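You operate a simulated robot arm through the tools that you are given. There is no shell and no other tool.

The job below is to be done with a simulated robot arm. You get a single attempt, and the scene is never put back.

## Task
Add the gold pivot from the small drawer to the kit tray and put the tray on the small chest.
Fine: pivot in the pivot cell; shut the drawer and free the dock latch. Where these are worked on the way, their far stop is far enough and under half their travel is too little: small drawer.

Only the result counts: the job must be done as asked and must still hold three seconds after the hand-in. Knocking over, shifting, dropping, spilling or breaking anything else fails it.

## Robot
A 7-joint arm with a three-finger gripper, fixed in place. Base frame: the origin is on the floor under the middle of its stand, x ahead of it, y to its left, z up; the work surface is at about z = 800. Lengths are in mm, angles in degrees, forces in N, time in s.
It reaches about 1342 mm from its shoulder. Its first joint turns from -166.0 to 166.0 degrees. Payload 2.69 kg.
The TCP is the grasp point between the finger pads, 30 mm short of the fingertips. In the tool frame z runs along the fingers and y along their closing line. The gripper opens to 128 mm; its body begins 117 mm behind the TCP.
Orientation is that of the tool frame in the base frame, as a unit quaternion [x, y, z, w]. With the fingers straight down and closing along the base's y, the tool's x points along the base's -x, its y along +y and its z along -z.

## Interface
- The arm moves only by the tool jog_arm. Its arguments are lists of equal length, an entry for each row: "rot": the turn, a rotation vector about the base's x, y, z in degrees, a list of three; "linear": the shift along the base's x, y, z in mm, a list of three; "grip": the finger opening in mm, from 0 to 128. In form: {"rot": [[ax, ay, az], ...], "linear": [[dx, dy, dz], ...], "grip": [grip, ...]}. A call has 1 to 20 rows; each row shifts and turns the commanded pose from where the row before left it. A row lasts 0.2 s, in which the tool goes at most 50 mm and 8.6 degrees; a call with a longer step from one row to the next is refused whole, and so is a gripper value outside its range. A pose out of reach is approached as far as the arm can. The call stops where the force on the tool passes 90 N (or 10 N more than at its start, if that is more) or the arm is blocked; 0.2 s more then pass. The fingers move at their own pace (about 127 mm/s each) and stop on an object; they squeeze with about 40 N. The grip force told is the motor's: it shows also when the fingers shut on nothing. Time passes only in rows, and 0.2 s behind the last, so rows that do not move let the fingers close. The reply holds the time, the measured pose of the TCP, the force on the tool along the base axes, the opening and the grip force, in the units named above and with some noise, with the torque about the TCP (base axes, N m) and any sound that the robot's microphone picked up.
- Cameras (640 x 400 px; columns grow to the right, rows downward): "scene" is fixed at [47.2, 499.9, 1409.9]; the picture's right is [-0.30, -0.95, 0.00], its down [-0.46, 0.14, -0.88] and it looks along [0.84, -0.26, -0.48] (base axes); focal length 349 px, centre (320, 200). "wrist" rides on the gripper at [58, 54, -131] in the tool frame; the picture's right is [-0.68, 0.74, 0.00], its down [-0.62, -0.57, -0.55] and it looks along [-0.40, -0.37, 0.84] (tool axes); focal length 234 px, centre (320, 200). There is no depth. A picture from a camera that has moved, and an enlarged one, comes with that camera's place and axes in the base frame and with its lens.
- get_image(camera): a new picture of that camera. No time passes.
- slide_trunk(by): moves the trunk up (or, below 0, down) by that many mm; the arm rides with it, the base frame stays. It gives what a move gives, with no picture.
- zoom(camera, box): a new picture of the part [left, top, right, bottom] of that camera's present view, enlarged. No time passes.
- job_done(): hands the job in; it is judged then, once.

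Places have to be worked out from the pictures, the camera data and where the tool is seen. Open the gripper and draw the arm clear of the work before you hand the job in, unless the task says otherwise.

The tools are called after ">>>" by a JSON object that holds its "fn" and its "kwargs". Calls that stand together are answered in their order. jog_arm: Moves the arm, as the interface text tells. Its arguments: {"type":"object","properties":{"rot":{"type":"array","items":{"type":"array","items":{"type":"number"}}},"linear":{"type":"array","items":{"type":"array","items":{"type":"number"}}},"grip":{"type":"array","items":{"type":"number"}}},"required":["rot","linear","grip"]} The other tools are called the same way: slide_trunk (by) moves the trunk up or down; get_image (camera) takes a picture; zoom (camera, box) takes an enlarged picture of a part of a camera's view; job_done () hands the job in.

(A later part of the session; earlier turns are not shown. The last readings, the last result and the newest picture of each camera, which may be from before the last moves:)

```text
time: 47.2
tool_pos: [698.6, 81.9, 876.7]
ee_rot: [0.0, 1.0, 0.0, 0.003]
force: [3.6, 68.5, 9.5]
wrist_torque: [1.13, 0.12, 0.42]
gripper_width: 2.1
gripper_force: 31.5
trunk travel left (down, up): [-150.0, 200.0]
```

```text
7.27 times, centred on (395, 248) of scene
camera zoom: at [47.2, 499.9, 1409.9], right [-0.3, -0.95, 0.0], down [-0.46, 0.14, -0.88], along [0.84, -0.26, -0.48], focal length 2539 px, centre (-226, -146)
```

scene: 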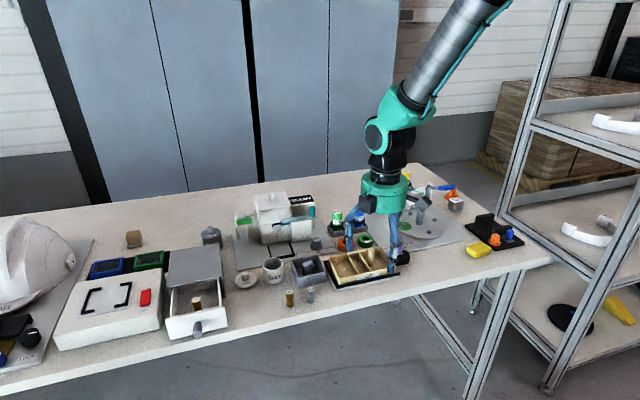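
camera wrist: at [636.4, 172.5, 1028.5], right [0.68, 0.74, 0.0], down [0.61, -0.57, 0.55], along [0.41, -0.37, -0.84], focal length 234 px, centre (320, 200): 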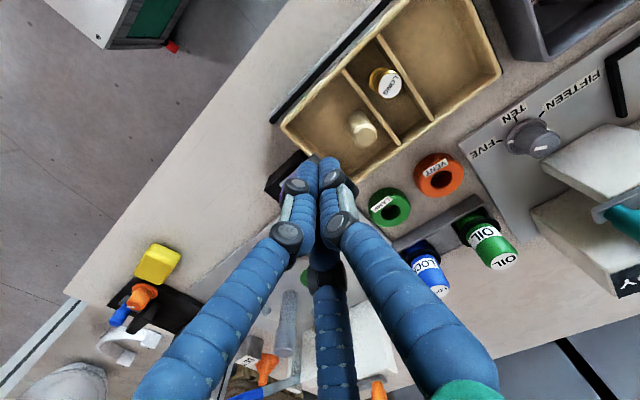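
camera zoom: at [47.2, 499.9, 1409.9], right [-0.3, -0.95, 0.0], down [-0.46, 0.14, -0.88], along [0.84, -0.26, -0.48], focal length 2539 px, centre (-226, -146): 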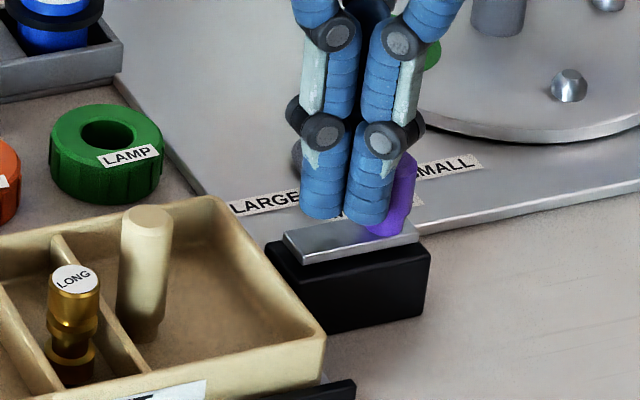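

The latch hit its far stop (68 N). I back off and rise, then check that it stays open.

>>> {"fn": "jog_arm", "kwargs": {"rot": [[0, 0, 0], [0, 0, 0], [0, 0, 0], [0, 0, 0]], "linear": [[0, 6, 0], [0, 4, 5], [0, 0, 30], [0, 0, 40]], "grip": [0, 0, 0, 20]}}

>>> {"fn": "zoom", "kwargs": {"camera": "scene", "box": [330, 220, 430, 300]}}

>>> {"fn": "get_image", "kwargs": {"camera": "scene"}}

```text
time: 48.2
tool_pos: [695.2, 87.3, 950.3]
ee_rot: [0.001, 1.0, 0.001, 0.0]
force: [-0.4, -0.8, 0.2]
wrist_torque: [0.03, -0.06, -0.03]
gripper_width: 19.9
gripper_force: 0.1
trunk travel left (down, up): [-150.0, 200.0]
```

```text
5.00 times, centred on (380, 260) of scene
camera zoom: at [47.2, 499.9, 1409.9], right [-0.3, -0.95, 0.0], down [-0.46, 0.14, -0.88], along [0.84, -0.26, -0.48], focal length 1745 px, centre (20, -100)
```

zoom: 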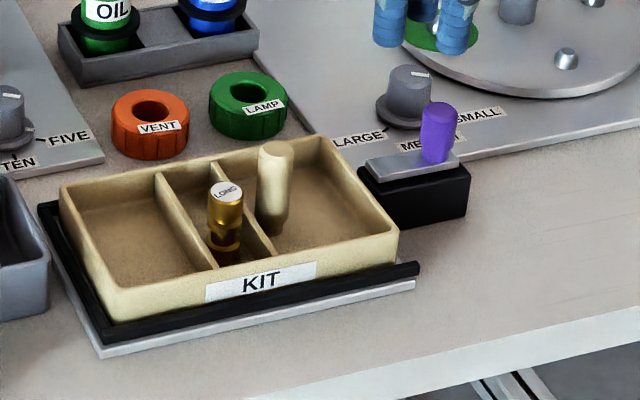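

```text
taken
```

scene: 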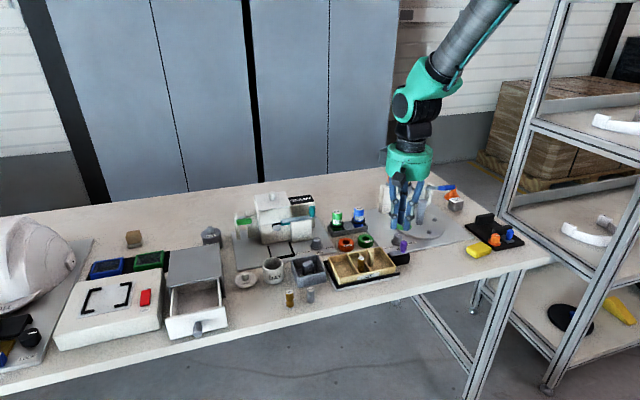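

The latch stays free. Next I close the drawer: I move in front of its knob with closed fingers, ready to push it in +x.

>>> {"fn": "jog_arm", "kwargs": {"rot": [[0, 0, 0], [0, 0, 0], [0, 0, 0], [0, 0, 0], [0, 0, 0], [0, 0, 0], [0, 0, 0], [0, 0, 0], [0, 0, 0], [0, 0, 0], [0, 0, 0], [0, 0, 0], [0, 0, 0], [0, 0, 0], [0, 0, 0]], "linear": [[-12.5, 42, 5], [-12.5, 42, 5], [-12.5, 42, 0], [-12.5, 42, 0], [-12.5, 42, 0], [-12.5, 42, 0], [-12.5, 42, 0], [-12.5, 42, 0], [-12.5, 42, 0], [-12.5, 42, 0], [-12.5, 42, 0], [-12.5, 42, 0], [0, 0, -40], [0, 0, -40], [0, 0, -36]], "grip": [20, 10, 0, 0, 0, 0, 0, 0, 0, 0, 0, 0, 0, 0, 0]}}

>>> {"fn": "zoom", "kwargs": {"camera": "scene", "box": [140, 220, 260, 350]}}

>>> {"fn": "get_image", "kwargs": {"camera": "wrist"}}

```text
time: 51.4
tool_pos: [551.1, 594.7, 845.7]
ee_rot: [0.001, 1.0, 0.001, 0.001]
force: [0.7, -0.8, 0.7]
wrist_torque: [0.02, 0.03, 0.05]
gripper_width: 2.0
gripper_force: 31.5
trunk travel left (down, up): [-150.0, 200.0]
```

```text
3.08 times, centred on (200, 285) of scene
camera zoom: at [47.2, 499.9, 1409.9], right [-0.3, -0.95, 0.0], down [-0.46, 0.14, -0.88], along [0.84, -0.26, -0.48], focal length 1074 px, centre (689, -62)
```

zoom: 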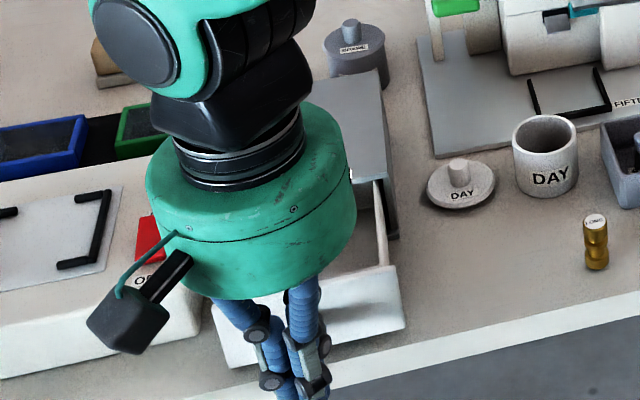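

```text
taken
camera wrist: at [492.3, 647.9, 974.7], right [0.68, 0.74, 0.0], down [0.61, -0.57, 0.55], along [0.41, -0.37, -0.84], focal length 234 px, centre (320, 200)
```

wrist: 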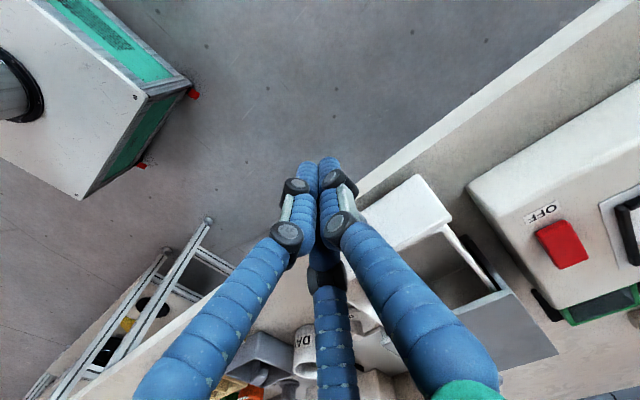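

The closed fingers are in front of the knob at its height. I push the drawer in along +x in steady steps.

>>> {"fn": "jog_arm", "kwargs": {"rot": [[0, 0, 0], [0, 0, 0], [0, 0, 0], [0, 0, 0], [0, 0, 0], [0, 0, 0], [0, 0, 0], [0, 0, 0]], "linear": [[8, 0, -1], [8, 0, -1], [8, 0, -1], [8, 0, 0], [8, 0, 0], [8, 0, 0], [8, 0, 0], [8, 0, 0]], "grip": [0, 0, 0, 0, 0, 0, 0, 0]}}

>>> {"fn": "zoom", "kwargs": {"camera": "scene", "box": [140, 220, 260, 350]}}

>>> {"fn": "zoom", "kwargs": {"camera": "wrist", "box": [240, 100, 440, 250]}}

```text
time: 53.2
tool_pos: [611.3, 592.6, 840.9]
ee_rot: [0.001, 1.0, 0.0, 0.001]
force: [-0.1, -0.3, -0.6]
wrist_torque: [0.02, 0.01, 0.02]
gripper_width: 1.9
gripper_force: 31.4
trunk travel left (down, up): [-150.0, 200.0]
```

```text
3.08 times, centred on (200, 285) of scene
camera zoom: at [47.2, 499.9, 1409.9], right [-0.3, -0.95, 0.0], down [-0.46, 0.14, -0.88], along [0.84, -0.26, -0.48], focal length 1074 px, centre (689, -62)
```

zoom: 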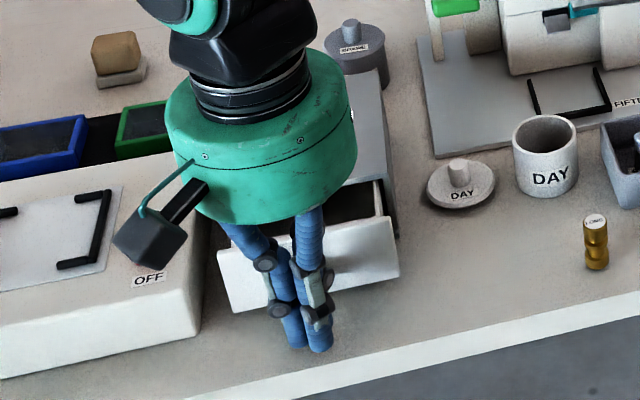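

```text
2.67 times, centred on (340, 175) of wrist
camera zoom: at [553.0, 645.6, 971.1], right [0.68, 0.74, 0.0], down [0.61, -0.57, 0.55], along [0.41, -0.37, -0.84], focal length 624 px, centre (267, 267)
```

zoom: 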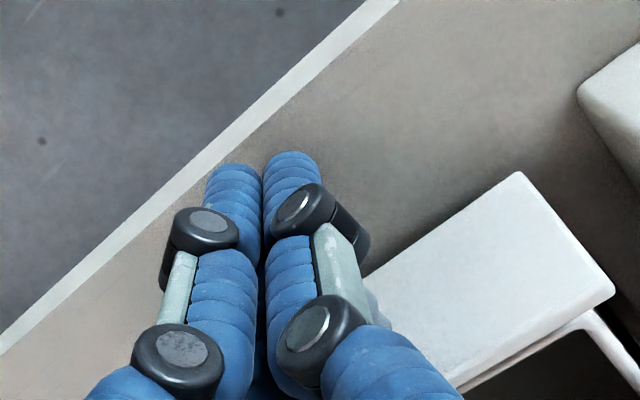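

The drawer is going in smoothly. I continue toward the closed position.

>>> {"fn": "jog_arm", "kwargs": {"rot": [[0, 0, 0], [0, 0, 0], [0, 0, 0], [0, 0, 0], [0, 0, 0]], "linear": [[8, 0, 0], [8, 0, 0], [8, 0, 0], [8, 0, 0], [6, 0, 0]], "grip": [0, 0, 0, 0, 0]}}

>>> {"fn": "zoom", "kwargs": {"camera": "scene", "box": [140, 220, 260, 350]}}

>>> {"fn": "zoom", "kwargs": {"camera": "wrist", "box": [240, 100, 440, 250]}}

```text
time: 54.4
tool_pos: [649.1, 592.1, 841.5]
ee_rot: [0.0, 1.0, 0.0, 0.001]
force: [-1.2, 0.0, -0.6]
wrist_torque: [0.01, -0.01, -0.04]
gripper_width: 2.0
gripper_force: 31.0
trunk travel left (down, up): [-150.0, 200.0]
```

```text
3.08 times, centred on (200, 285) of scene
camera zoom: at [47.2, 499.9, 1409.9], right [-0.3, -0.95, 0.0], down [-0.46, 0.14, -0.88], along [0.84, -0.26, -0.48], focal length 1074 px, centre (689, -62)
```

zoom: 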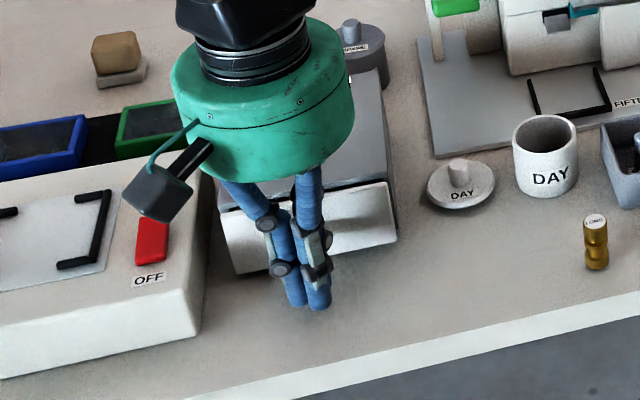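

```text
2.67 times, centred on (340, 175) of wrist
camera zoom: at [590.2, 645.8, 970.9], right [0.68, 0.74, 0.0], down [0.61, -0.57, 0.55], along [0.4, -0.37, -0.84], focal length 624 px, centre (267, 267)
```

zoom: 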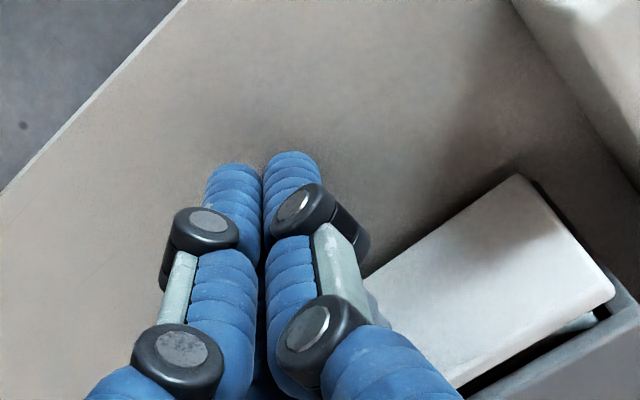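

Almost closed, a small gap remains. I push the last millimetres until the stop is felt.

>>> {"fn": "jog_arm", "kwargs": {"rot": [[0, 0, 0], [0, 0, 0]], "linear": [[4, 0, 0], [3, 0, 0]], "grip": [0, 0]}}

>>> {"fn": "jog_arm", "kwargs": {"rot": [[0, 0, 0]], "linear": [[3, 0, 0]], "grip": [0]}}

>>> {"fn": "zoom", "kwargs": {"camera": "wrist", "box": [240, 100, 440, 250]}}

```text
time: 55.0
tool_pos: [654.4, 591.8, 840.8]
ee_rot: [0.001, 1.0, -0.001, -0.001]
force: [-20.3, 1.9, 5.0]
wrist_torque: [-0.06, -0.14, -0.08]
gripper_width: 2.1
gripper_force: 31.3
trunk travel left (down, up): [-150.0, 200.0]
```

```text
time: 55.4
tool_pos: [655.1, 592.2, 840.9]
ee_rot: [0.0, 1.0, -0.002, 0.0]
force: [-50.6, 8.4, 6.7]
wrist_torque: [-0.06, -0.27, -0.14]
gripper_width: 2.2
gripper_force: 30.9
trunk travel left (down, up): [-150.0, 200.0]
```

```text
2.67 times, centred on (340, 175) of wrist
camera zoom: at [595.9, 645.5, 970.4], right [0.68, 0.74, 0.0], down [0.62, -0.56, 0.55], along [0.4, -0.37, -0.84], focal length 624 px, centre (267, 267)
```

zoom: 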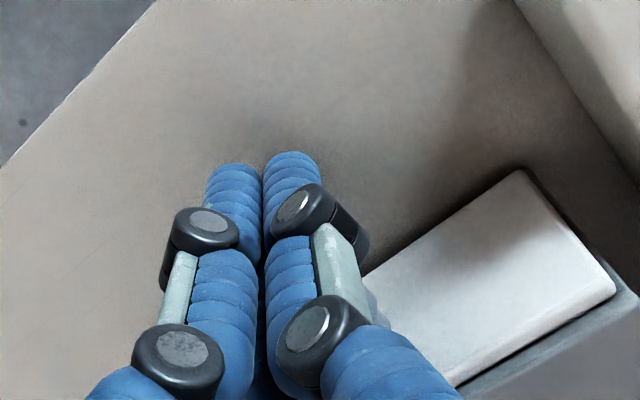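

The drawer is shut (50 N at its stop, gap gone). I back off, rise, and go over the tray's handle post while turning to yaw +90°, so no finger comes near the pivot when gripping.

>>> {"fn": "jog_arm", "kwargs": {"rot": [[0, 0, 0], [0, 0, 0], [0, 0, 0], [0, 0, 0], [0, 0, 0]], "linear": [[-10, 0, 0], [-15, 0, 10], [0, 0, 40], [0, 0, 40], [0, 0, 40]], "grip": [0, 0, 10, 20, 36]}}

>>> {"fn": "jog_arm", "kwargs": {"rot": [[0, 0, 8.2], [0, 0, 8.2], [0, 0, 8.2], [0, 0, 8.2], [0, 0, 8.2], [0, 0, 8.2], [0, 0, 8.2], [0, 0, 8.2], [0, 0, 8.2], [0, 0, 8.2], [0, 0, 8]], "linear": [[6, -39.4, 0], [6, -39.4, 0], [6, -39.4, 0], [6, -39.4, 0], [6, -39.4, 0], [6, -39.4, 0], [6, -39.4, 0], [6, -39.4, 0], [6, -39.4, 0], [6, -39.4, 0], [6, -39, 0]], "grip": [36, 36, 36, 36, 36, 36, 36, 36, 36, 36, 36]}}

>>> {"fn": "zoom", "kwargs": {"camera": "wrist", "box": [220, 80, 400, 220]}}

>>> {"fn": "get_image", "kwargs": {"camera": "scene"}}

```text
time: 56.6
tool_pos: [635.7, 591.3, 972.0]
ee_rot: [0.001, 1.0, 0.0, 0.002]
force: [-0.6, -0.1, -1.0]
wrist_torque: [0.0, 0.02, 0.0]
gripper_width: 35.9
gripper_force: 0.0
trunk travel left (down, up): [-150.0, 200.0]
```

```text
time: 59.0
tool_pos: [700.7, 158.9, 972.6]
ee_rot: [0.708, -0.707, 0.0, -0.001]
force: [-0.7, 0.4, 0.1]
wrist_torque: [-0.05, 0.0, 0.03]
gripper_width: 36.1
gripper_force: 0.0
trunk travel left (down, up): [-150.0, 200.0]
```

```text
2.86 times, centred on (310, 150) of wrist
camera zoom: at [646.6, 100.1, 1101.9], right [-0.74, 0.68, 0.0], down [0.57, 0.62, 0.55], along [0.37, 0.41, -0.84], focal length 669 px, centre (349, 343)
```

zoom: 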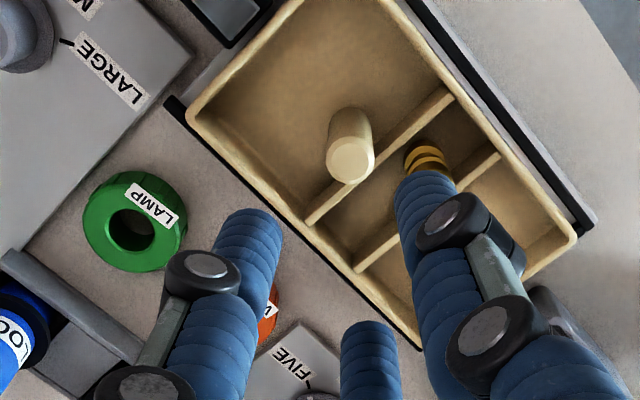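

```text
taken
```

scene: 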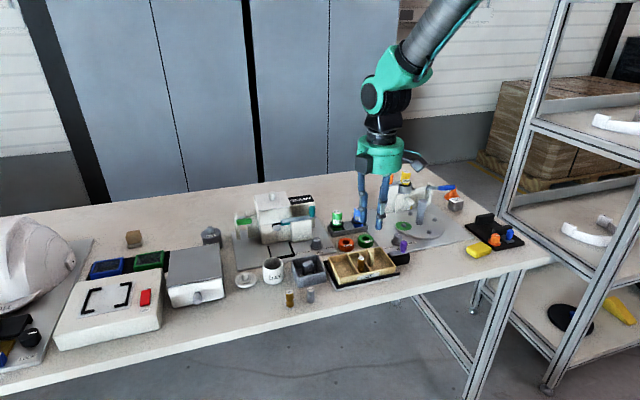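

The post top is at (699.3, 158.7), right under the tool. I descend partway and check clearances to the pivot.

>>> {"fn": "jog_arm", "kwargs": {"rot": [[0, 0, 0], [0, 0, 0], [0, 0, 0]], "linear": [[-1.2, 0, -30], [0, 0, -30], [0, 0, -22]], "grip": [36, 36, 36]}}

>>> {"fn": "zoom", "kwargs": {"camera": "wrist", "box": [220, 80, 400, 220]}}

>>> {"fn": "zoom", "kwargs": {"camera": "scene", "box": [330, 210, 430, 290]}}

```text
time: 59.8
tool_pos: [701.1, 159.4, 890.2]
ee_rot: [-0.706, 0.708, 0.002, 0.001]
force: [0.1, 0.3, 0.0]
wrist_torque: [0.01, 0.01, 0.0]
gripper_width: 36.1
gripper_force: 0.0
trunk travel left (down, up): [-150.0, 200.0]
```

```text
2.86 times, centred on (310, 150) of wrist
camera zoom: at [646.5, 101.0, 1020.1], right [-0.74, 0.68, 0.0], down [0.57, 0.61, 0.55], along [0.37, 0.41, -0.84], focal length 669 px, centre (349, 343)
```

zoom: 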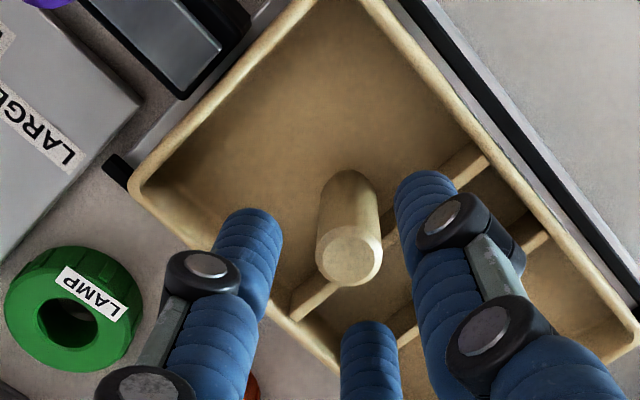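

```text
5.00 times, centred on (380, 250) of scene
camera zoom: at [47.2, 499.9, 1409.9], right [-0.3, -0.95, 0.0], down [-0.46, 0.14, -0.88], along [0.84, -0.26, -0.48], focal length 1745 px, centre (20, -50)
```

zoom: 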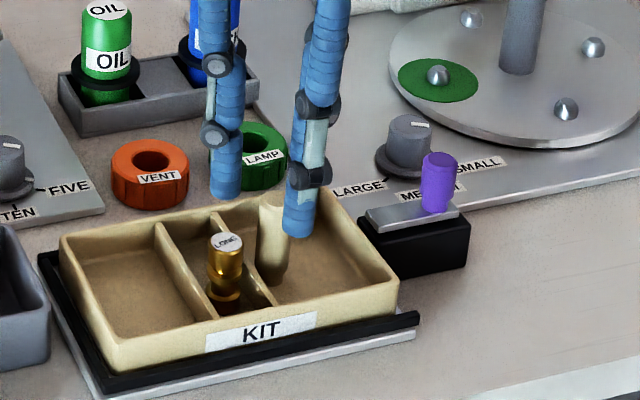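

The post is exactly on the tool axis and the pivot is well clear. I descend to TCP z≈862 and close on the post.

>>> {"fn": "jog_arm", "kwargs": {"rot": [[0, 0, 0], [0, 0, 0], [0, 0, 0]], "linear": [[-0.8, -0.2, -10], [0, 0, -10], [0, 0, -7]], "grip": [36, 36, 36]}}

>>> {"fn": "jog_arm", "kwargs": {"rot": [[0, 0, 0], [0, 0, 0], [0, 0, 0], [0, 0, 0]], "linear": [[0, 0, 0], [0, 0, 0], [0, 0, 0], [0, 0, 0]], "grip": [26, 10, 5, 5]}}

>>> {"fn": "zoom", "kwargs": {"camera": "wrist", "box": [220, 80, 400, 220]}}

>>> {"fn": "zoom", "kwargs": {"camera": "scene", "box": [330, 210, 430, 290]}}

```text
time: 60.6
tool_pos: [698.9, 157.0, 861.7]
ee_rot: [-0.706, 0.708, 0.0, 0.001]
force: [0.4, 0.8, -0.2]
wrist_torque: [0.02, 0.02, 0.01]
gripper_width: 35.9
gripper_force: 0.0
trunk travel left (down, up): [-150.0, 200.0]
```

```text
time: 61.6
tool_pos: [697.9, 158.4, 863.0]
ee_rot: [-0.707, 0.707, 0.001, 0.0]
force: [-0.4, 0.5, 0.2]
wrist_torque: [-0.02, -0.02, -0.05]
gripper_width: 16.2
gripper_force: 40.0
trunk travel left (down, up): [-150.0, 200.0]
```

```text
2.86 times, centred on (310, 150) of wrist
camera zoom: at [644.4, 98.9, 992.2], right [-0.74, 0.68, 0.0], down [0.57, 0.61, 0.55], along [0.37, 0.4, -0.84], focal length 669 px, centre (349, 343)
```

zoom: 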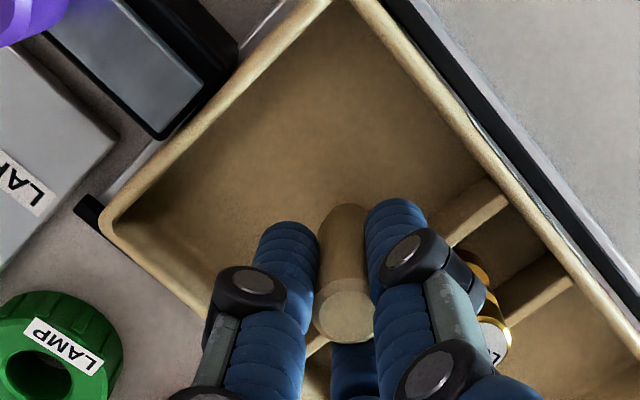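

```text
5.00 times, centred on (380, 250) of scene
camera zoom: at [47.2, 499.9, 1409.9], right [-0.3, -0.95, 0.0], down [-0.46, 0.14, -0.88], along [0.84, -0.26, -0.48], focal length 1745 px, centre (20, -50)
```

zoom: 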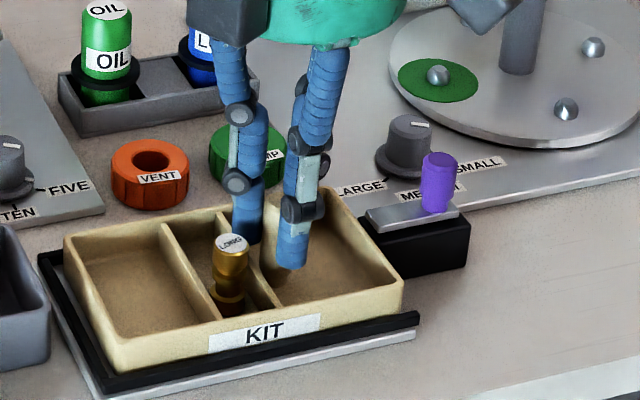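

The post is firmly gripped (16.2 mm, 40 N). I lift the tray gently and check its level after the first part.

>>> {"fn": "jog_arm", "kwargs": {"rot": [[0, 0, 0], [0, 0, 0], [0, 0, 0], [0, 0, 0]], "linear": [[0, 0, 3], [0, 0, 5], [0, 0, 5], [0, 0, 3]], "grip": [5, 5, 5, 5]}}

>>> {"fn": "zoom", "kwargs": {"camera": "scene", "box": [330, 210, 430, 290]}}

>>> {"fn": "zoom", "kwargs": {"camera": "wrist", "box": [220, 80, 400, 220]}}

```text
time: 62.6
tool_pos: [697.3, 159.2, 878.8]
ee_rot: [-0.706, 0.708, 0.0, 0.001]
force: [1.1, -0.6, -1.7]
wrist_torque: [-0.04, -0.01, -0.02]
gripper_width: 15.8
gripper_force: 40.0
trunk travel left (down, up): [-150.0, 200.0]
```

```text
5.00 times, centred on (380, 250) of scene
camera zoom: at [47.2, 499.9, 1409.9], right [-0.3, -0.95, 0.0], down [-0.46, 0.14, -0.88], along [0.84, -0.26, -0.48], focal length 1745 px, centre (20, -50)
```

zoom: 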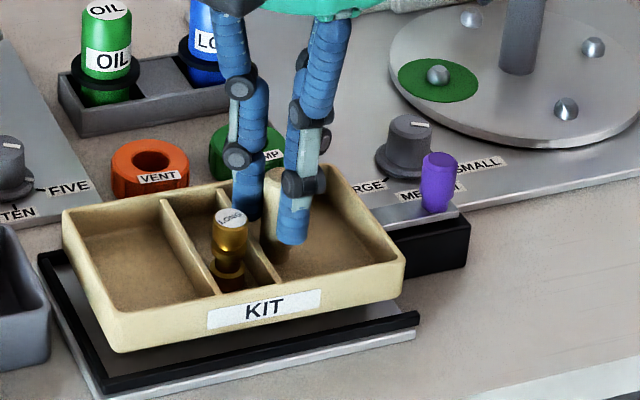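

```text
2.86 times, centred on (310, 150) of wrist
camera zoom: at [643.8, 100.1, 1008.4], right [-0.74, 0.68, 0.0], down [0.57, 0.61, 0.55], along [0.37, 0.4, -0.84], focal length 669 px, centre (349, 343)
```

zoom: 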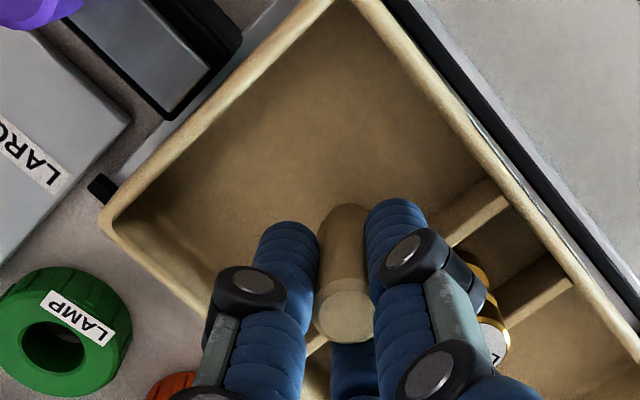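

The tray lifts level with the pivot still standing. I continue lifting smoothly to clear height.

>>> {"fn": "jog_arm", "kwargs": {"rot": [[0, 0, 0], [0, 0, 0], [0, 0, 0], [0, 0, 0], [0, 0, 0], [0, 0, 0], [0, 0, 0], [0, 0, 0]], "linear": [[0, 0, 5], [0, 0, 10], [0, 0, 15], [0, 0, 18], [0, 0, 18], [0, 0, 15], [0, 0, 10], [0, 0, 5]], "grip": [5, 5, 5, 5, 5, 5, 5, 5]}}

>>> {"fn": "zoom", "kwargs": {"camera": "scene", "box": [310, 170, 430, 290]}}

>>> {"fn": "zoom", "kwargs": {"camera": "wrist", "box": [220, 80, 400, 220]}}

```text
time: 64.4
tool_pos: [698.9, 157.4, 974.5]
ee_rot: [-0.706, 0.708, 0.0, 0.001]
force: [-0.2, -0.3, -1.3]
wrist_torque: [-0.03, -0.02, 0.01]
gripper_width: 16.3
gripper_force: 39.8
trunk travel left (down, up): [-150.0, 200.0]
```

```text
3.33 times, centred on (370, 230) of scene
camera zoom: at [47.2, 499.9, 1409.9], right [-0.3, -0.95, 0.0], down [-0.46, 0.14, -0.88], along [0.84, -0.26, -0.48], focal length 1164 px, centre (153, 100)
```

zoom: 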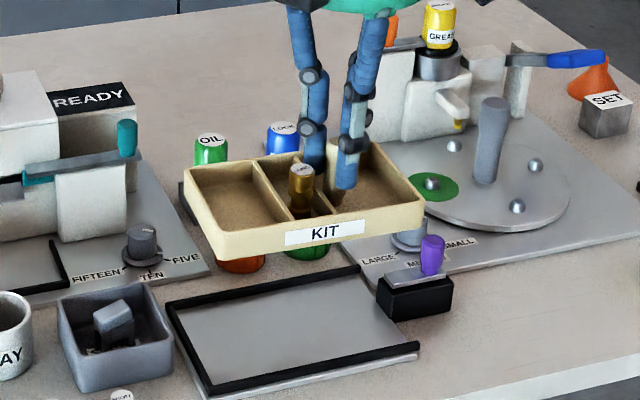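

```text
2.86 times, centred on (310, 150) of wrist
camera zoom: at [644.5, 99.0, 1104.3], right [-0.74, 0.68, 0.0], down [0.57, 0.61, 0.55], along [0.37, 0.4, -0.84], focal length 669 px, centre (349, 343)
```

zoom: 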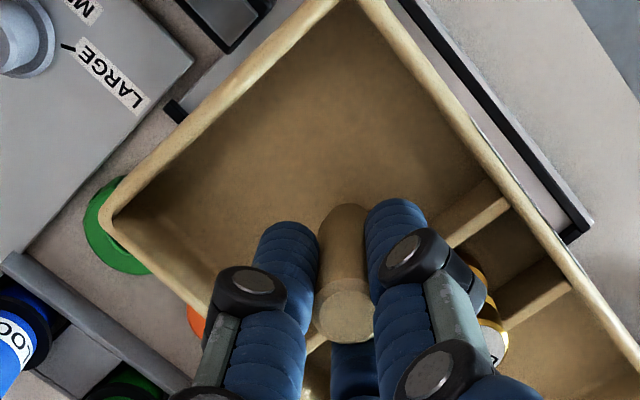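

The tray is level at clear height (bottom ≈ 914). I carry it to above the chest, turning it −90° so its long side lies along the chest's length, with ramped speed to keep the pivot standing.

>>> {"fn": "jog_arm", "kwargs": {"rot": [[0, 0, 0], [0, 0, -3], [0, 0, -5], [0, 0, -5], [0, 0, -5], [0, 0, -5], [0, 0, -5.5], [0, 0, -5.5], [0, 0, -5.5], [0, 0, -5.5], [0, 0, -5.5], [0, 0, -5.5], [0, 0, -5.5], [0, 0, -5.5], [0, 0, -5], [0, 0, -5], [0, 0, -5], [0, 0, -5], [0, 0, -3], [0, 0, 0]], "linear": [[2, 6, 0], [2, 12, 0], [2, 18, 0], [2, 26, 0], [2, 26, 0], [2, 26, 0], [2, 26, 0], [2, 26, 0], [2, 26, 0], [2, 26, 0], [2, 26, 0], [2, 26, 0], [2, 26, 0], [2, 26, 0], [2, 26, 0], [2, 26, 0], [2, 26, 0], [2, 18, 0], [2, 12, 0], [2, 6, 0]], "grip": [5, 5, 5, 5, 5, 5, 5, 5, 5, 5, 5, 5, 5, 5, 5, 5, 5, 5, 5, 5]}}

>>> {"fn": "get_image", "kwargs": {"camera": "scene"}}

>>> {"fn": "get_image", "kwargs": {"camera": "wrist"}}

>>> {"fn": "zoom", "kwargs": {"camera": "scene", "box": [120, 170, 280, 320]}}

```text
time: 68.6
tool_pos: [738.7, 595.4, 973.6]
ee_rot: [0.001, 1.0, -0.001, 0.001]
force: [-1.1, 0.0, -0.9]
wrist_torque: [0.04, 0.01, -0.01]
gripper_width: 20.5
gripper_force: 40.1
trunk travel left (down, up): [-150.0, 200.0]
```

```text
taken
```

scene: 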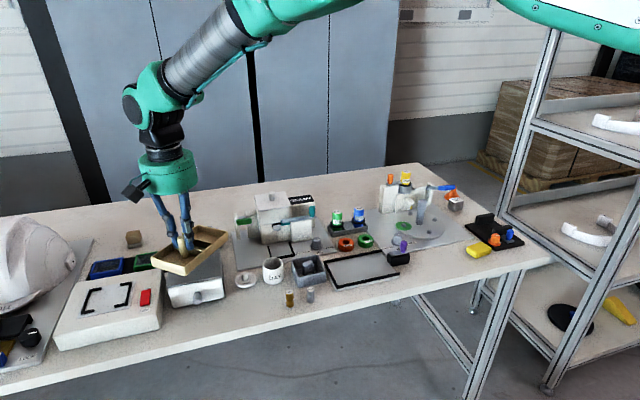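

```text
taken
camera wrist: at [679.1, 649.6, 1103.4], right [0.68, 0.74, 0.0], down [0.61, -0.57, 0.55], along [0.4, -0.37, -0.84], focal length 234 px, centre (320, 200)
```

wrist: 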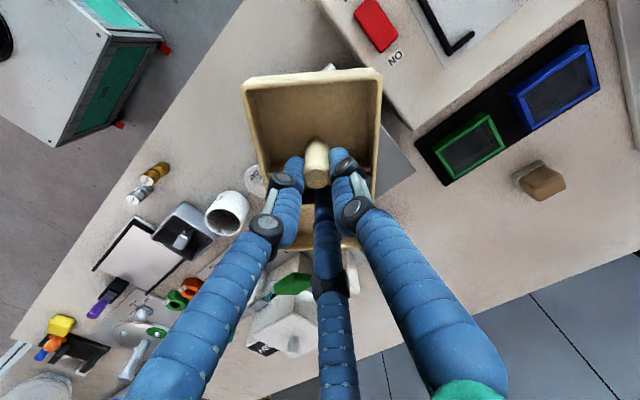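

```text
2.67 times, centred on (200, 245) of scene
camera zoom: at [47.2, 499.9, 1409.9], right [-0.3, -0.95, 0.0], down [-0.46, 0.14, -0.88], along [0.84, -0.26, -0.48], focal length 931 px, centre (640, 80)
```

zoom: 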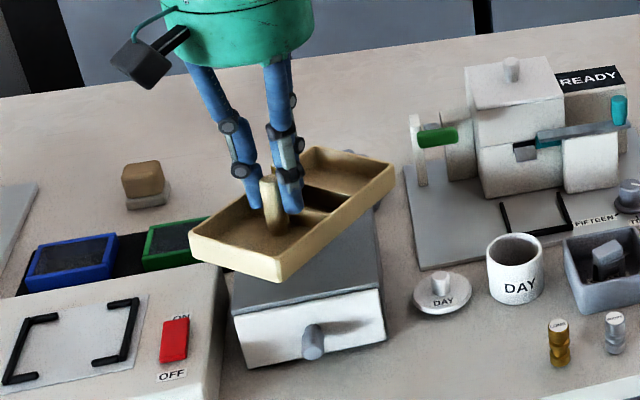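

Something changed: the grip width is now 20.5 mm and the tray looks turned and tilted in the grip. I look closely before doing anything.

>>> {"fn": "zoom", "kwargs": {"camera": "scene", "box": [160, 200, 230, 260]}}

>>> {"fn": "zoom", "kwargs": {"camera": "wrist", "box": [220, 50, 400, 260]}}

>>> {"fn": "zoom", "kwargs": {"camera": "scene", "box": [230, 220, 400, 320]}}

```text
6.67 times, centred on (195, 230) of scene
camera zoom: at [47.2, 499.9, 1409.9], right [-0.3, -0.95, 0.0], down [-0.46, 0.14, -0.88], along [0.84, -0.26, -0.48], focal length 2327 px, centre (1153, 0)
```

zoom: 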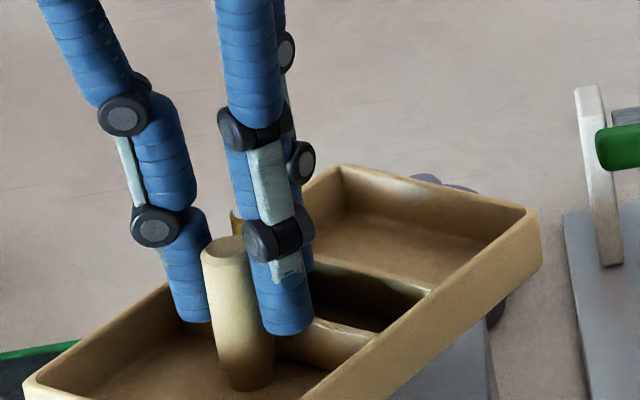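

```text
1.90 times, centred on (310, 155) of wrist
camera zoom: at [679.1, 649.6, 1103.4], right [0.68, 0.74, 0.0], down [0.61, -0.57, 0.55], along [0.4, -0.37, -0.84], focal length 446 px, centre (339, 286)
```

zoom: 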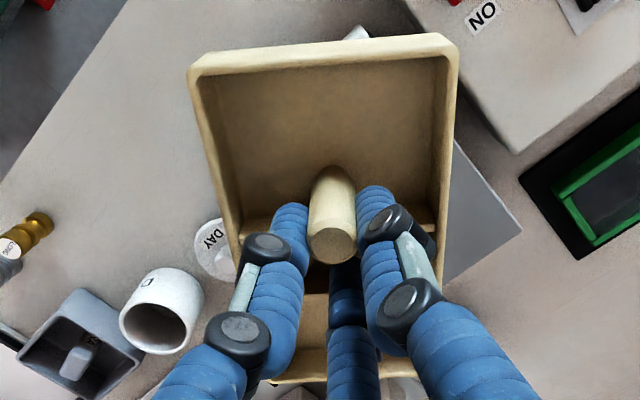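

```text
3.76 times, centred on (315, 270) of scene
camera zoom: at [47.2, 499.9, 1409.9], right [-0.3, -0.95, 0.0], down [-0.46, 0.14, -0.88], along [0.84, -0.26, -0.48], focal length 1314 px, centre (339, -64)
```

zoom: 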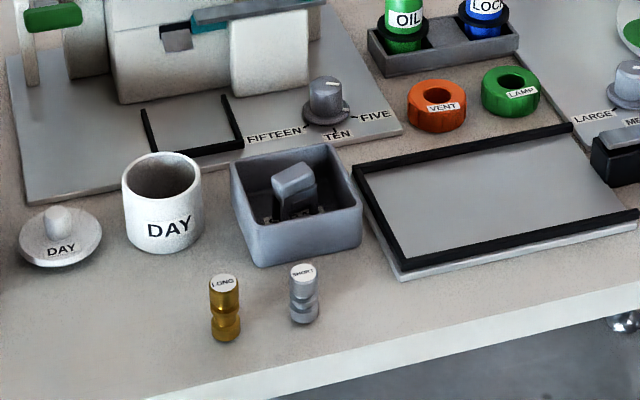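

The tray has slipped: it turned on the round post until the pivot met a finger and slid about 17 mm down in the grip, but it is still held about 29 mm above the chest, roughly centred. I lower it slowly onto the chest before anything else.

>>> {"fn": "jog_arm", "kwargs": {"rot": [[0, 0, 0], [0, 0, 0], [0, 0, 0], [0, 0, 0], [0, 0, 0], [0, 0, 0]], "linear": [[0, 0, -1], [0, 0, -3], [0, 0, -4], [0, 0, -4], [0, 0, -4], [0, 0, -2]], "grip": [0, 0, 0, 0, 0, 0]}}

>>> {"fn": "zoom", "kwargs": {"camera": "scene", "box": [140, 190, 260, 310]}}

>>> {"fn": "zoom", "kwargs": {"camera": "wrist", "box": [220, 50, 400, 260]}}

```text
time: 70.0
tool_pos: [737.6, 594.2, 956.9]
ee_rot: [0.001, 1.0, 0.0, 0.001]
force: [0.0, 0.4, -1.1]
wrist_torque: [-0.04, 0.02, -0.01]
gripper_width: 20.4
gripper_force: 39.5
trunk travel left (down, up): [-150.0, 200.0]
```

```text
3.33 times, centred on (200, 250) of scene
camera zoom: at [47.2, 499.9, 1409.9], right [-0.3, -0.95, 0.0], down [-0.46, 0.14, -0.88], along [0.84, -0.26, -0.48], focal length 1164 px, centre (720, 33)
```

zoom: 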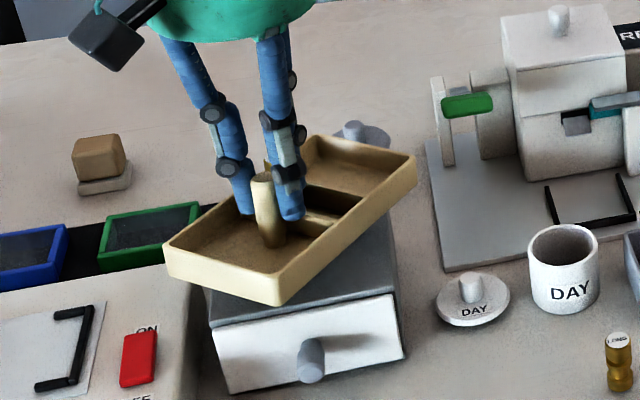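

```text
1.90 times, centred on (310, 155) of wrist
camera zoom: at [679.4, 648.7, 1086.6], right [0.68, 0.74, 0.0], down [0.61, -0.57, 0.55], along [0.4, -0.37, -0.84], focal length 446 px, centre (339, 286)
```

zoom: 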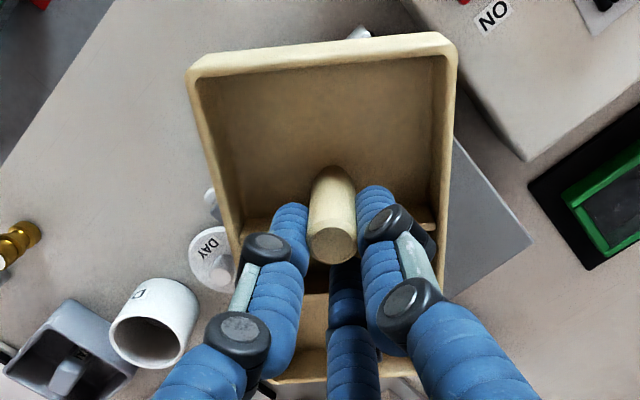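

Still stable, now about 12 mm above the chest top. I keep lowering in 2 mm steps and watch the force for touchdown.

>>> {"fn": "jog_arm", "kwargs": {"rot": [[0, 0, 0], [0, 0, 0], [0, 0, 0], [0, 0, 0]], "linear": [[0, 0, -2], [0, 0, -2], [0, 0, -2], [0, 0, -2]], "grip": [0, 0, 0, 0]}}

>>> {"fn": "zoom", "kwargs": {"camera": "scene", "box": [140, 190, 260, 310]}}

```text
time: 71.0
tool_pos: [738.7, 593.5, 948.5]
ee_rot: [0.001, 1.0, 0.001, 0.001]
force: [-0.4, 0.2, -1.2]
wrist_torque: [0.03, 0.01, 0.01]
gripper_width: 20.2
gripper_force: 39.8
trunk travel left (down, up): [-150.0, 200.0]
```

```text
3.33 times, centred on (200, 250) of scene
camera zoom: at [47.2, 499.9, 1409.9], right [-0.3, -0.95, 0.0], down [-0.46, 0.14, -0.88], along [0.84, -0.26, -0.48], focal length 1164 px, centre (720, 33)
```

zoom: 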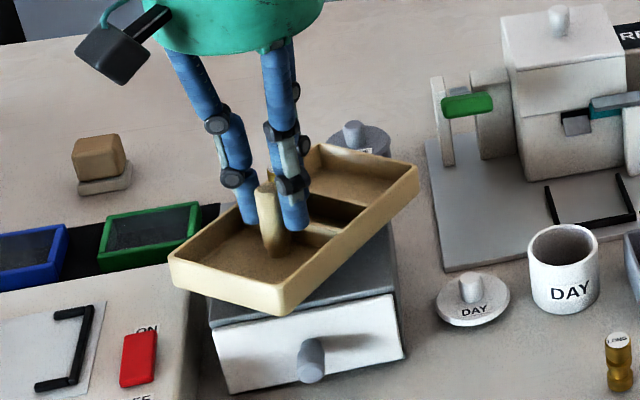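

From the rim corners the tray's centre is about (770, 588), well over the chest centre (≈766, 592). I continue lowering to touchdown.

>>> {"fn": "jog_arm", "kwargs": {"rot": [[0, 0, 0], [0, 0, 0]], "linear": [[0, 0, -2], [0, 0, -2]], "grip": [0, 0]}}

>>> {"fn": "jog_arm", "kwargs": {"rot": [[0, 0, 0], [0, 0, 0]], "linear": [[0, 0, -1.5], [0, 0, -1.5]], "grip": [0, 0]}}

>>> {"fn": "zoom", "kwargs": {"camera": "scene", "box": [150, 205, 250, 295]}}

```text
time: 71.6
tool_pos: [738.8, 593.8, 944.5]
ee_rot: [0.001, 1.0, -0.001, 0.001]
force: [0.4, -0.4, -1.4]
wrist_torque: [-0.02, 0.0, 0.03]
gripper_width: 19.9
gripper_force: 40.0
trunk travel left (down, up): [-150.0, 200.0]
```

```text
time: 72.2
tool_pos: [738.0, 594.9, 942.2]
ee_rot: [0.001, 1.0, 0.0, 0.0]
force: [-0.6, 0.7, -0.8]
wrist_torque: [-0.03, 0.02, -0.02]
gripper_width: 20.3
gripper_force: 40.1
trunk travel left (down, up): [-150.0, 200.0]
```

```text
4.44 times, centred on (200, 250) of scene
camera zoom: at [47.2, 499.9, 1409.9], right [-0.3, -0.95, 0.0], down [-0.46, 0.14, -0.88], along [0.84, -0.26, -0.48], focal length 1552 px, centre (853, -22)
```

zoom: 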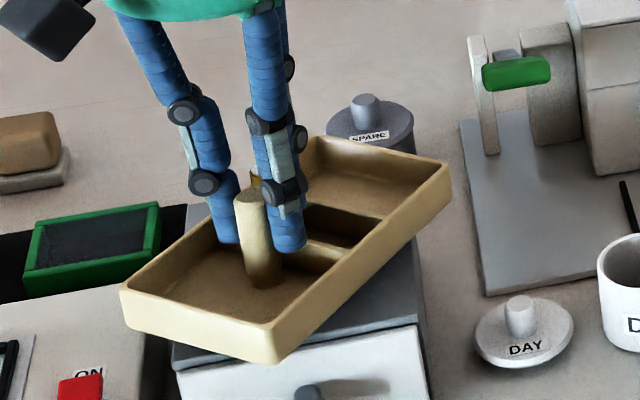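

No contact yet at 942. I go on in small steps.

>>> {"fn": "jog_arm", "kwargs": {"rot": [[0, 0, 0], [0, 0, 0]], "linear": [[0, 0, -1.5], [0, 0, -1.5]], "grip": [0, 0]}}

>>> {"fn": "jog_arm", "kwargs": {"rot": [[0, 0, 0], [0, 0, 0]], "linear": [[0, 0, -1.5], [0, 0, -1.5]], "grip": [0, 0]}}

>>> {"fn": "zoom", "kwargs": {"camera": "scene", "box": [150, 205, 250, 295]}}

```text
time: 72.8
tool_pos: [738.3, 593.0, 938.9]
ee_rot: [0.001, 1.0, 0.0, 0.002]
force: [0.0, -0.8, -1.4]
wrist_torque: [-0.02, 0.04, 0.01]
gripper_width: 20.4
gripper_force: 40.1
trunk travel left (down, up): [-150.0, 200.0]
```

```text
time: 73.4
tool_pos: [738.9, 593.9, 935.3]
ee_rot: [0.002, 1.0, 0.0, 0.001]
force: [0.8, -0.8, -1.2]
wrist_torque: [0.02, 0.03, 0.02]
gripper_width: 20.1
gripper_force: 40.2
trunk travel left (down, up): [-150.0, 200.0]
```

```text
4.44 times, centred on (200, 250) of scene
camera zoom: at [47.2, 499.9, 1409.9], right [-0.3, -0.95, 0.0], down [-0.46, 0.14, -0.88], along [0.84, -0.26, -0.48], focal length 1552 px, centre (853, -22)
```

zoom: 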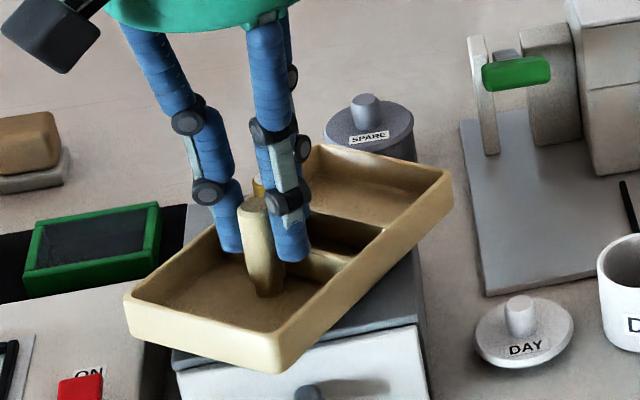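

Still hanging free. I continue down in small steps until I feel contact.

>>> {"fn": "jog_arm", "kwargs": {"rot": [[0, 0, 0], [0, 0, 0]], "linear": [[0, 0, -1.5], [0, 0, -1.5]], "grip": [0, 0]}}

>>> {"fn": "jog_arm", "kwargs": {"rot": [[0, 0, 0], [0, 0, 0]], "linear": [[0, 0, -1.5], [0, 0, -1.5]], "grip": [0, 0]}}

>>> {"fn": "jog_arm", "kwargs": {"rot": [[0, 0, 0], [0, 0, 0]], "linear": [[0, 0, -1.5], [0, 0, -1]], "grip": [0, 0]}}

>>> {"fn": "zoom", "kwargs": {"camera": "scene", "box": [150, 205, 250, 295]}}

```text
time: 74.0
tool_pos: [740.2, 593.5, 932.0]
ee_rot: [0.002, 1.0, -0.001, 0.001]
force: [-0.1, -0.2, -0.4]
wrist_torque: [0.03, 0.02, 0.03]
gripper_width: 20.2
gripper_force: 40.1
trunk travel left (down, up): [-150.0, 200.0]
```

```text
time: 74.6
tool_pos: [737.1, 592.1, 930.4]
ee_rot: [0.001, 1.0, 0.001, 0.001]
force: [0.1, -0.9, 0.2]
wrist_torque: [-0.05, -0.03, -0.03]
gripper_width: 20.3
gripper_force: 40.5
trunk travel left (down, up): [-150.0, 200.0]
```

```text
time: 75.2
tool_pos: [739.8, 594.5, 929.6]
ee_rot: [0.001, 1.0, 0.002, 0.001]
force: [-1.5, -1.0, 8.8]
wrist_torque: [-0.63, -0.64, -0.12]
gripper_width: 20.4
gripper_force: 40.3
trunk travel left (down, up): [-150.0, 200.0]
```

```text
4.44 times, centred on (200, 250) of scene
camera zoom: at [47.2, 499.9, 1409.9], right [-0.3, -0.95, 0.0], down [-0.46, 0.14, -0.88], along [0.84, -0.26, -0.48], focal length 1552 px, centre (853, -22)
```

zoom: 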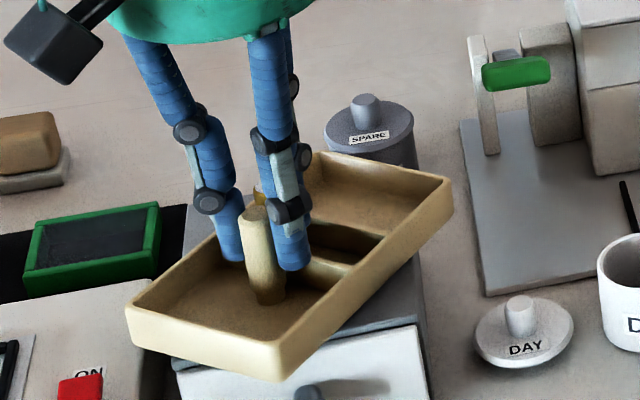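

Touchdown at TCP z≈930 (8.8 N, far corner first). Before releasing I check how the pivot stands relative to the fingers.

>>> {"fn": "zoom", "kwargs": {"camera": "scene", "box": [175, 225, 225, 265]}}

>>> {"fn": "zoom", "kwargs": {"camera": "wrist", "box": [260, 120, 380, 220]}}

```text
10.00 times, centred on (200, 245) of scene
camera zoom: at [47.2, 499.9, 1409.9], right [-0.3, -0.95, 0.0], down [-0.46, 0.14, -0.88], along [0.84, -0.26, -0.48], focal length 3491 px, centre (1520, -250)
```

zoom: 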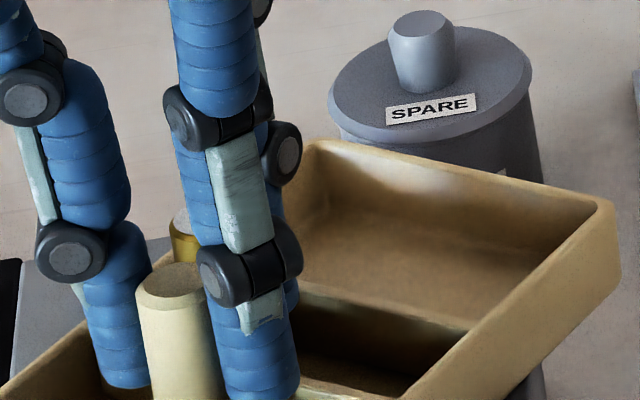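

```text
4.00 times, centred on (320, 170) of wrist
camera zoom: at [680.4, 648.3, 1058.9], right [0.68, 0.74, 0.0], down [0.61, -0.57, 0.55], along [0.41, -0.37, -0.84], focal length 937 px, centre (320, 320)
```

zoom: 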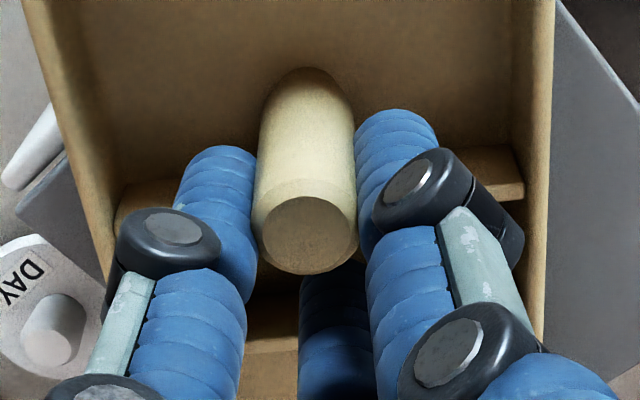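

The pivot stands in its cell right beside the +x/−y finger, so opening now would push it. First I seat the tray fully by lowering a little more.

>>> {"fn": "jog_arm", "kwargs": {"rot": [[0, 0, 0], [0, 0, 0]], "linear": [[0, 0, -1.5], [0, 0, 0]], "grip": [0, 0]}}

>>> {"fn": "jog_arm", "kwargs": {"rot": [[0, 0, 0], [0, 0, 0]], "linear": [[0, 0, -1.5], [0, 0, 0]], "grip": [0, 0]}}

>>> {"fn": "zoom", "kwargs": {"camera": "scene", "box": [150, 205, 250, 295]}}

>>> {"fn": "zoom", "kwargs": {"camera": "wrist", "box": [220, 50, 400, 260]}}

```text
time: 75.8
tool_pos: [738.5, 593.7, 928.5]
ee_rot: [0.001, 1.0, 0.002, 0.002]
force: [-1.9, 2.9, 12.7]
wrist_torque: [-0.69, -0.91, -0.01]
gripper_width: 20.4
gripper_force: 39.8
trunk travel left (down, up): [-150.0, 200.0]
```

```text
time: 76.4
tool_pos: [738.8, 593.5, 925.3]
ee_rot: [0.001, 1.0, -0.001, 0.001]
force: [-2.6, 0.1, 11.7]
wrist_torque: [-0.67, -0.86, -0.04]
gripper_width: 20.4
gripper_force: 40.1
trunk travel left (down, up): [-150.0, 200.0]
```

```text
4.44 times, centred on (200, 250) of scene
camera zoom: at [47.2, 499.9, 1409.9], right [-0.3, -0.95, 0.0], down [-0.46, 0.14, -0.88], along [0.84, -0.26, -0.48], focal length 1552 px, centre (853, -22)
```

zoom: 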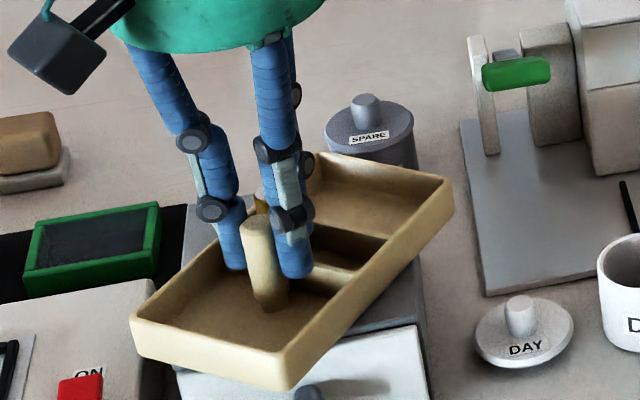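

```text
1.90 times, centred on (310, 155) of wrist
camera zoom: at [679.2, 647.7, 1054.6], right [0.68, 0.74, 0.0], down [0.61, -0.57, 0.55], along [0.41, -0.37, -0.84], focal length 446 px, centre (339, 286)
```

zoom: 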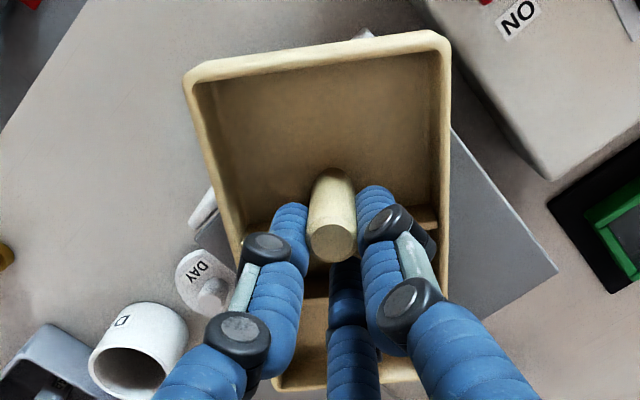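

The far end rests while the near end keeps coming down, so the tray was hanging tilted. I continue lowering until it lies flat.

>>> {"fn": "jog_arm", "kwargs": {"rot": [[0, 0, 0], [0, 0, 0]], "linear": [[0, 0, -2], [0, 0, 0]], "grip": [0, 0]}}

>>> {"fn": "jog_arm", "kwargs": {"rot": [[0, 0, 0], [0, 0, 0]], "linear": [[0, 0, -2], [0, 0, 0]], "grip": [0, 0]}}

>>> {"fn": "zoom", "kwargs": {"camera": "scene", "box": [150, 205, 250, 295]}}

>>> {"fn": "zoom", "kwargs": {"camera": "scene", "box": [175, 225, 225, 265]}}

```text
time: 77.0
tool_pos: [736.7, 595.1, 923.6]
ee_rot: [0.001, 1.0, 0.001, 0.001]
force: [-2.2, 0.9, 12.2]
wrist_torque: [-0.54, -0.58, -0.08]
gripper_width: 20.4
gripper_force: 39.8
trunk travel left (down, up): [-150.0, 200.0]
```

```text
time: 77.6
tool_pos: [738.3, 594.8, 922.7]
ee_rot: [0.001, 1.0, 0.001, 0.002]
force: [-3.1, 2.4, 24.4]
wrist_torque: [0.04, 0.26, -0.06]
gripper_width: 20.4
gripper_force: 39.8
trunk travel left (down, up): [-150.0, 200.0]
```

```text
4.44 times, centred on (200, 250) of scene
camera zoom: at [47.2, 499.9, 1409.9], right [-0.3, -0.95, 0.0], down [-0.46, 0.14, -0.88], along [0.84, -0.26, -0.48], focal length 1552 px, centre (853, -22)
```

zoom: 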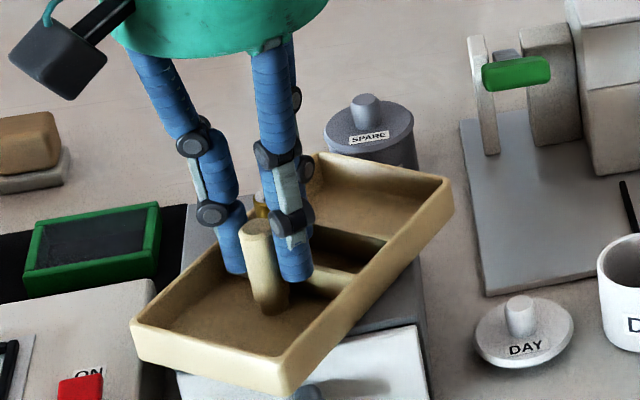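

```text
10.00 times, centred on (200, 245) of scene
camera zoom: at [47.2, 499.9, 1409.9], right [-0.3, -0.95, 0.0], down [-0.46, 0.14, -0.88], along [0.84, -0.26, -0.48], focal length 3491 px, centre (1520, -250)
```

zoom: 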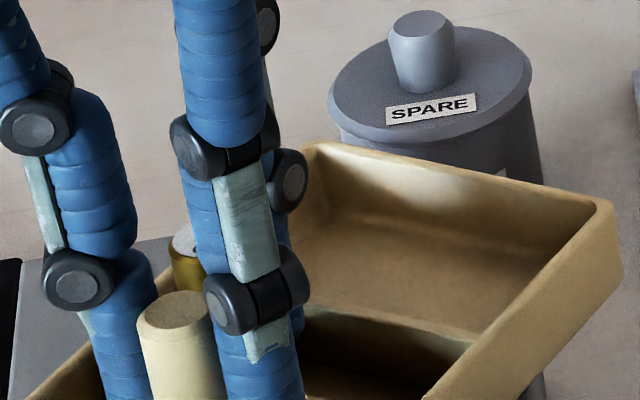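

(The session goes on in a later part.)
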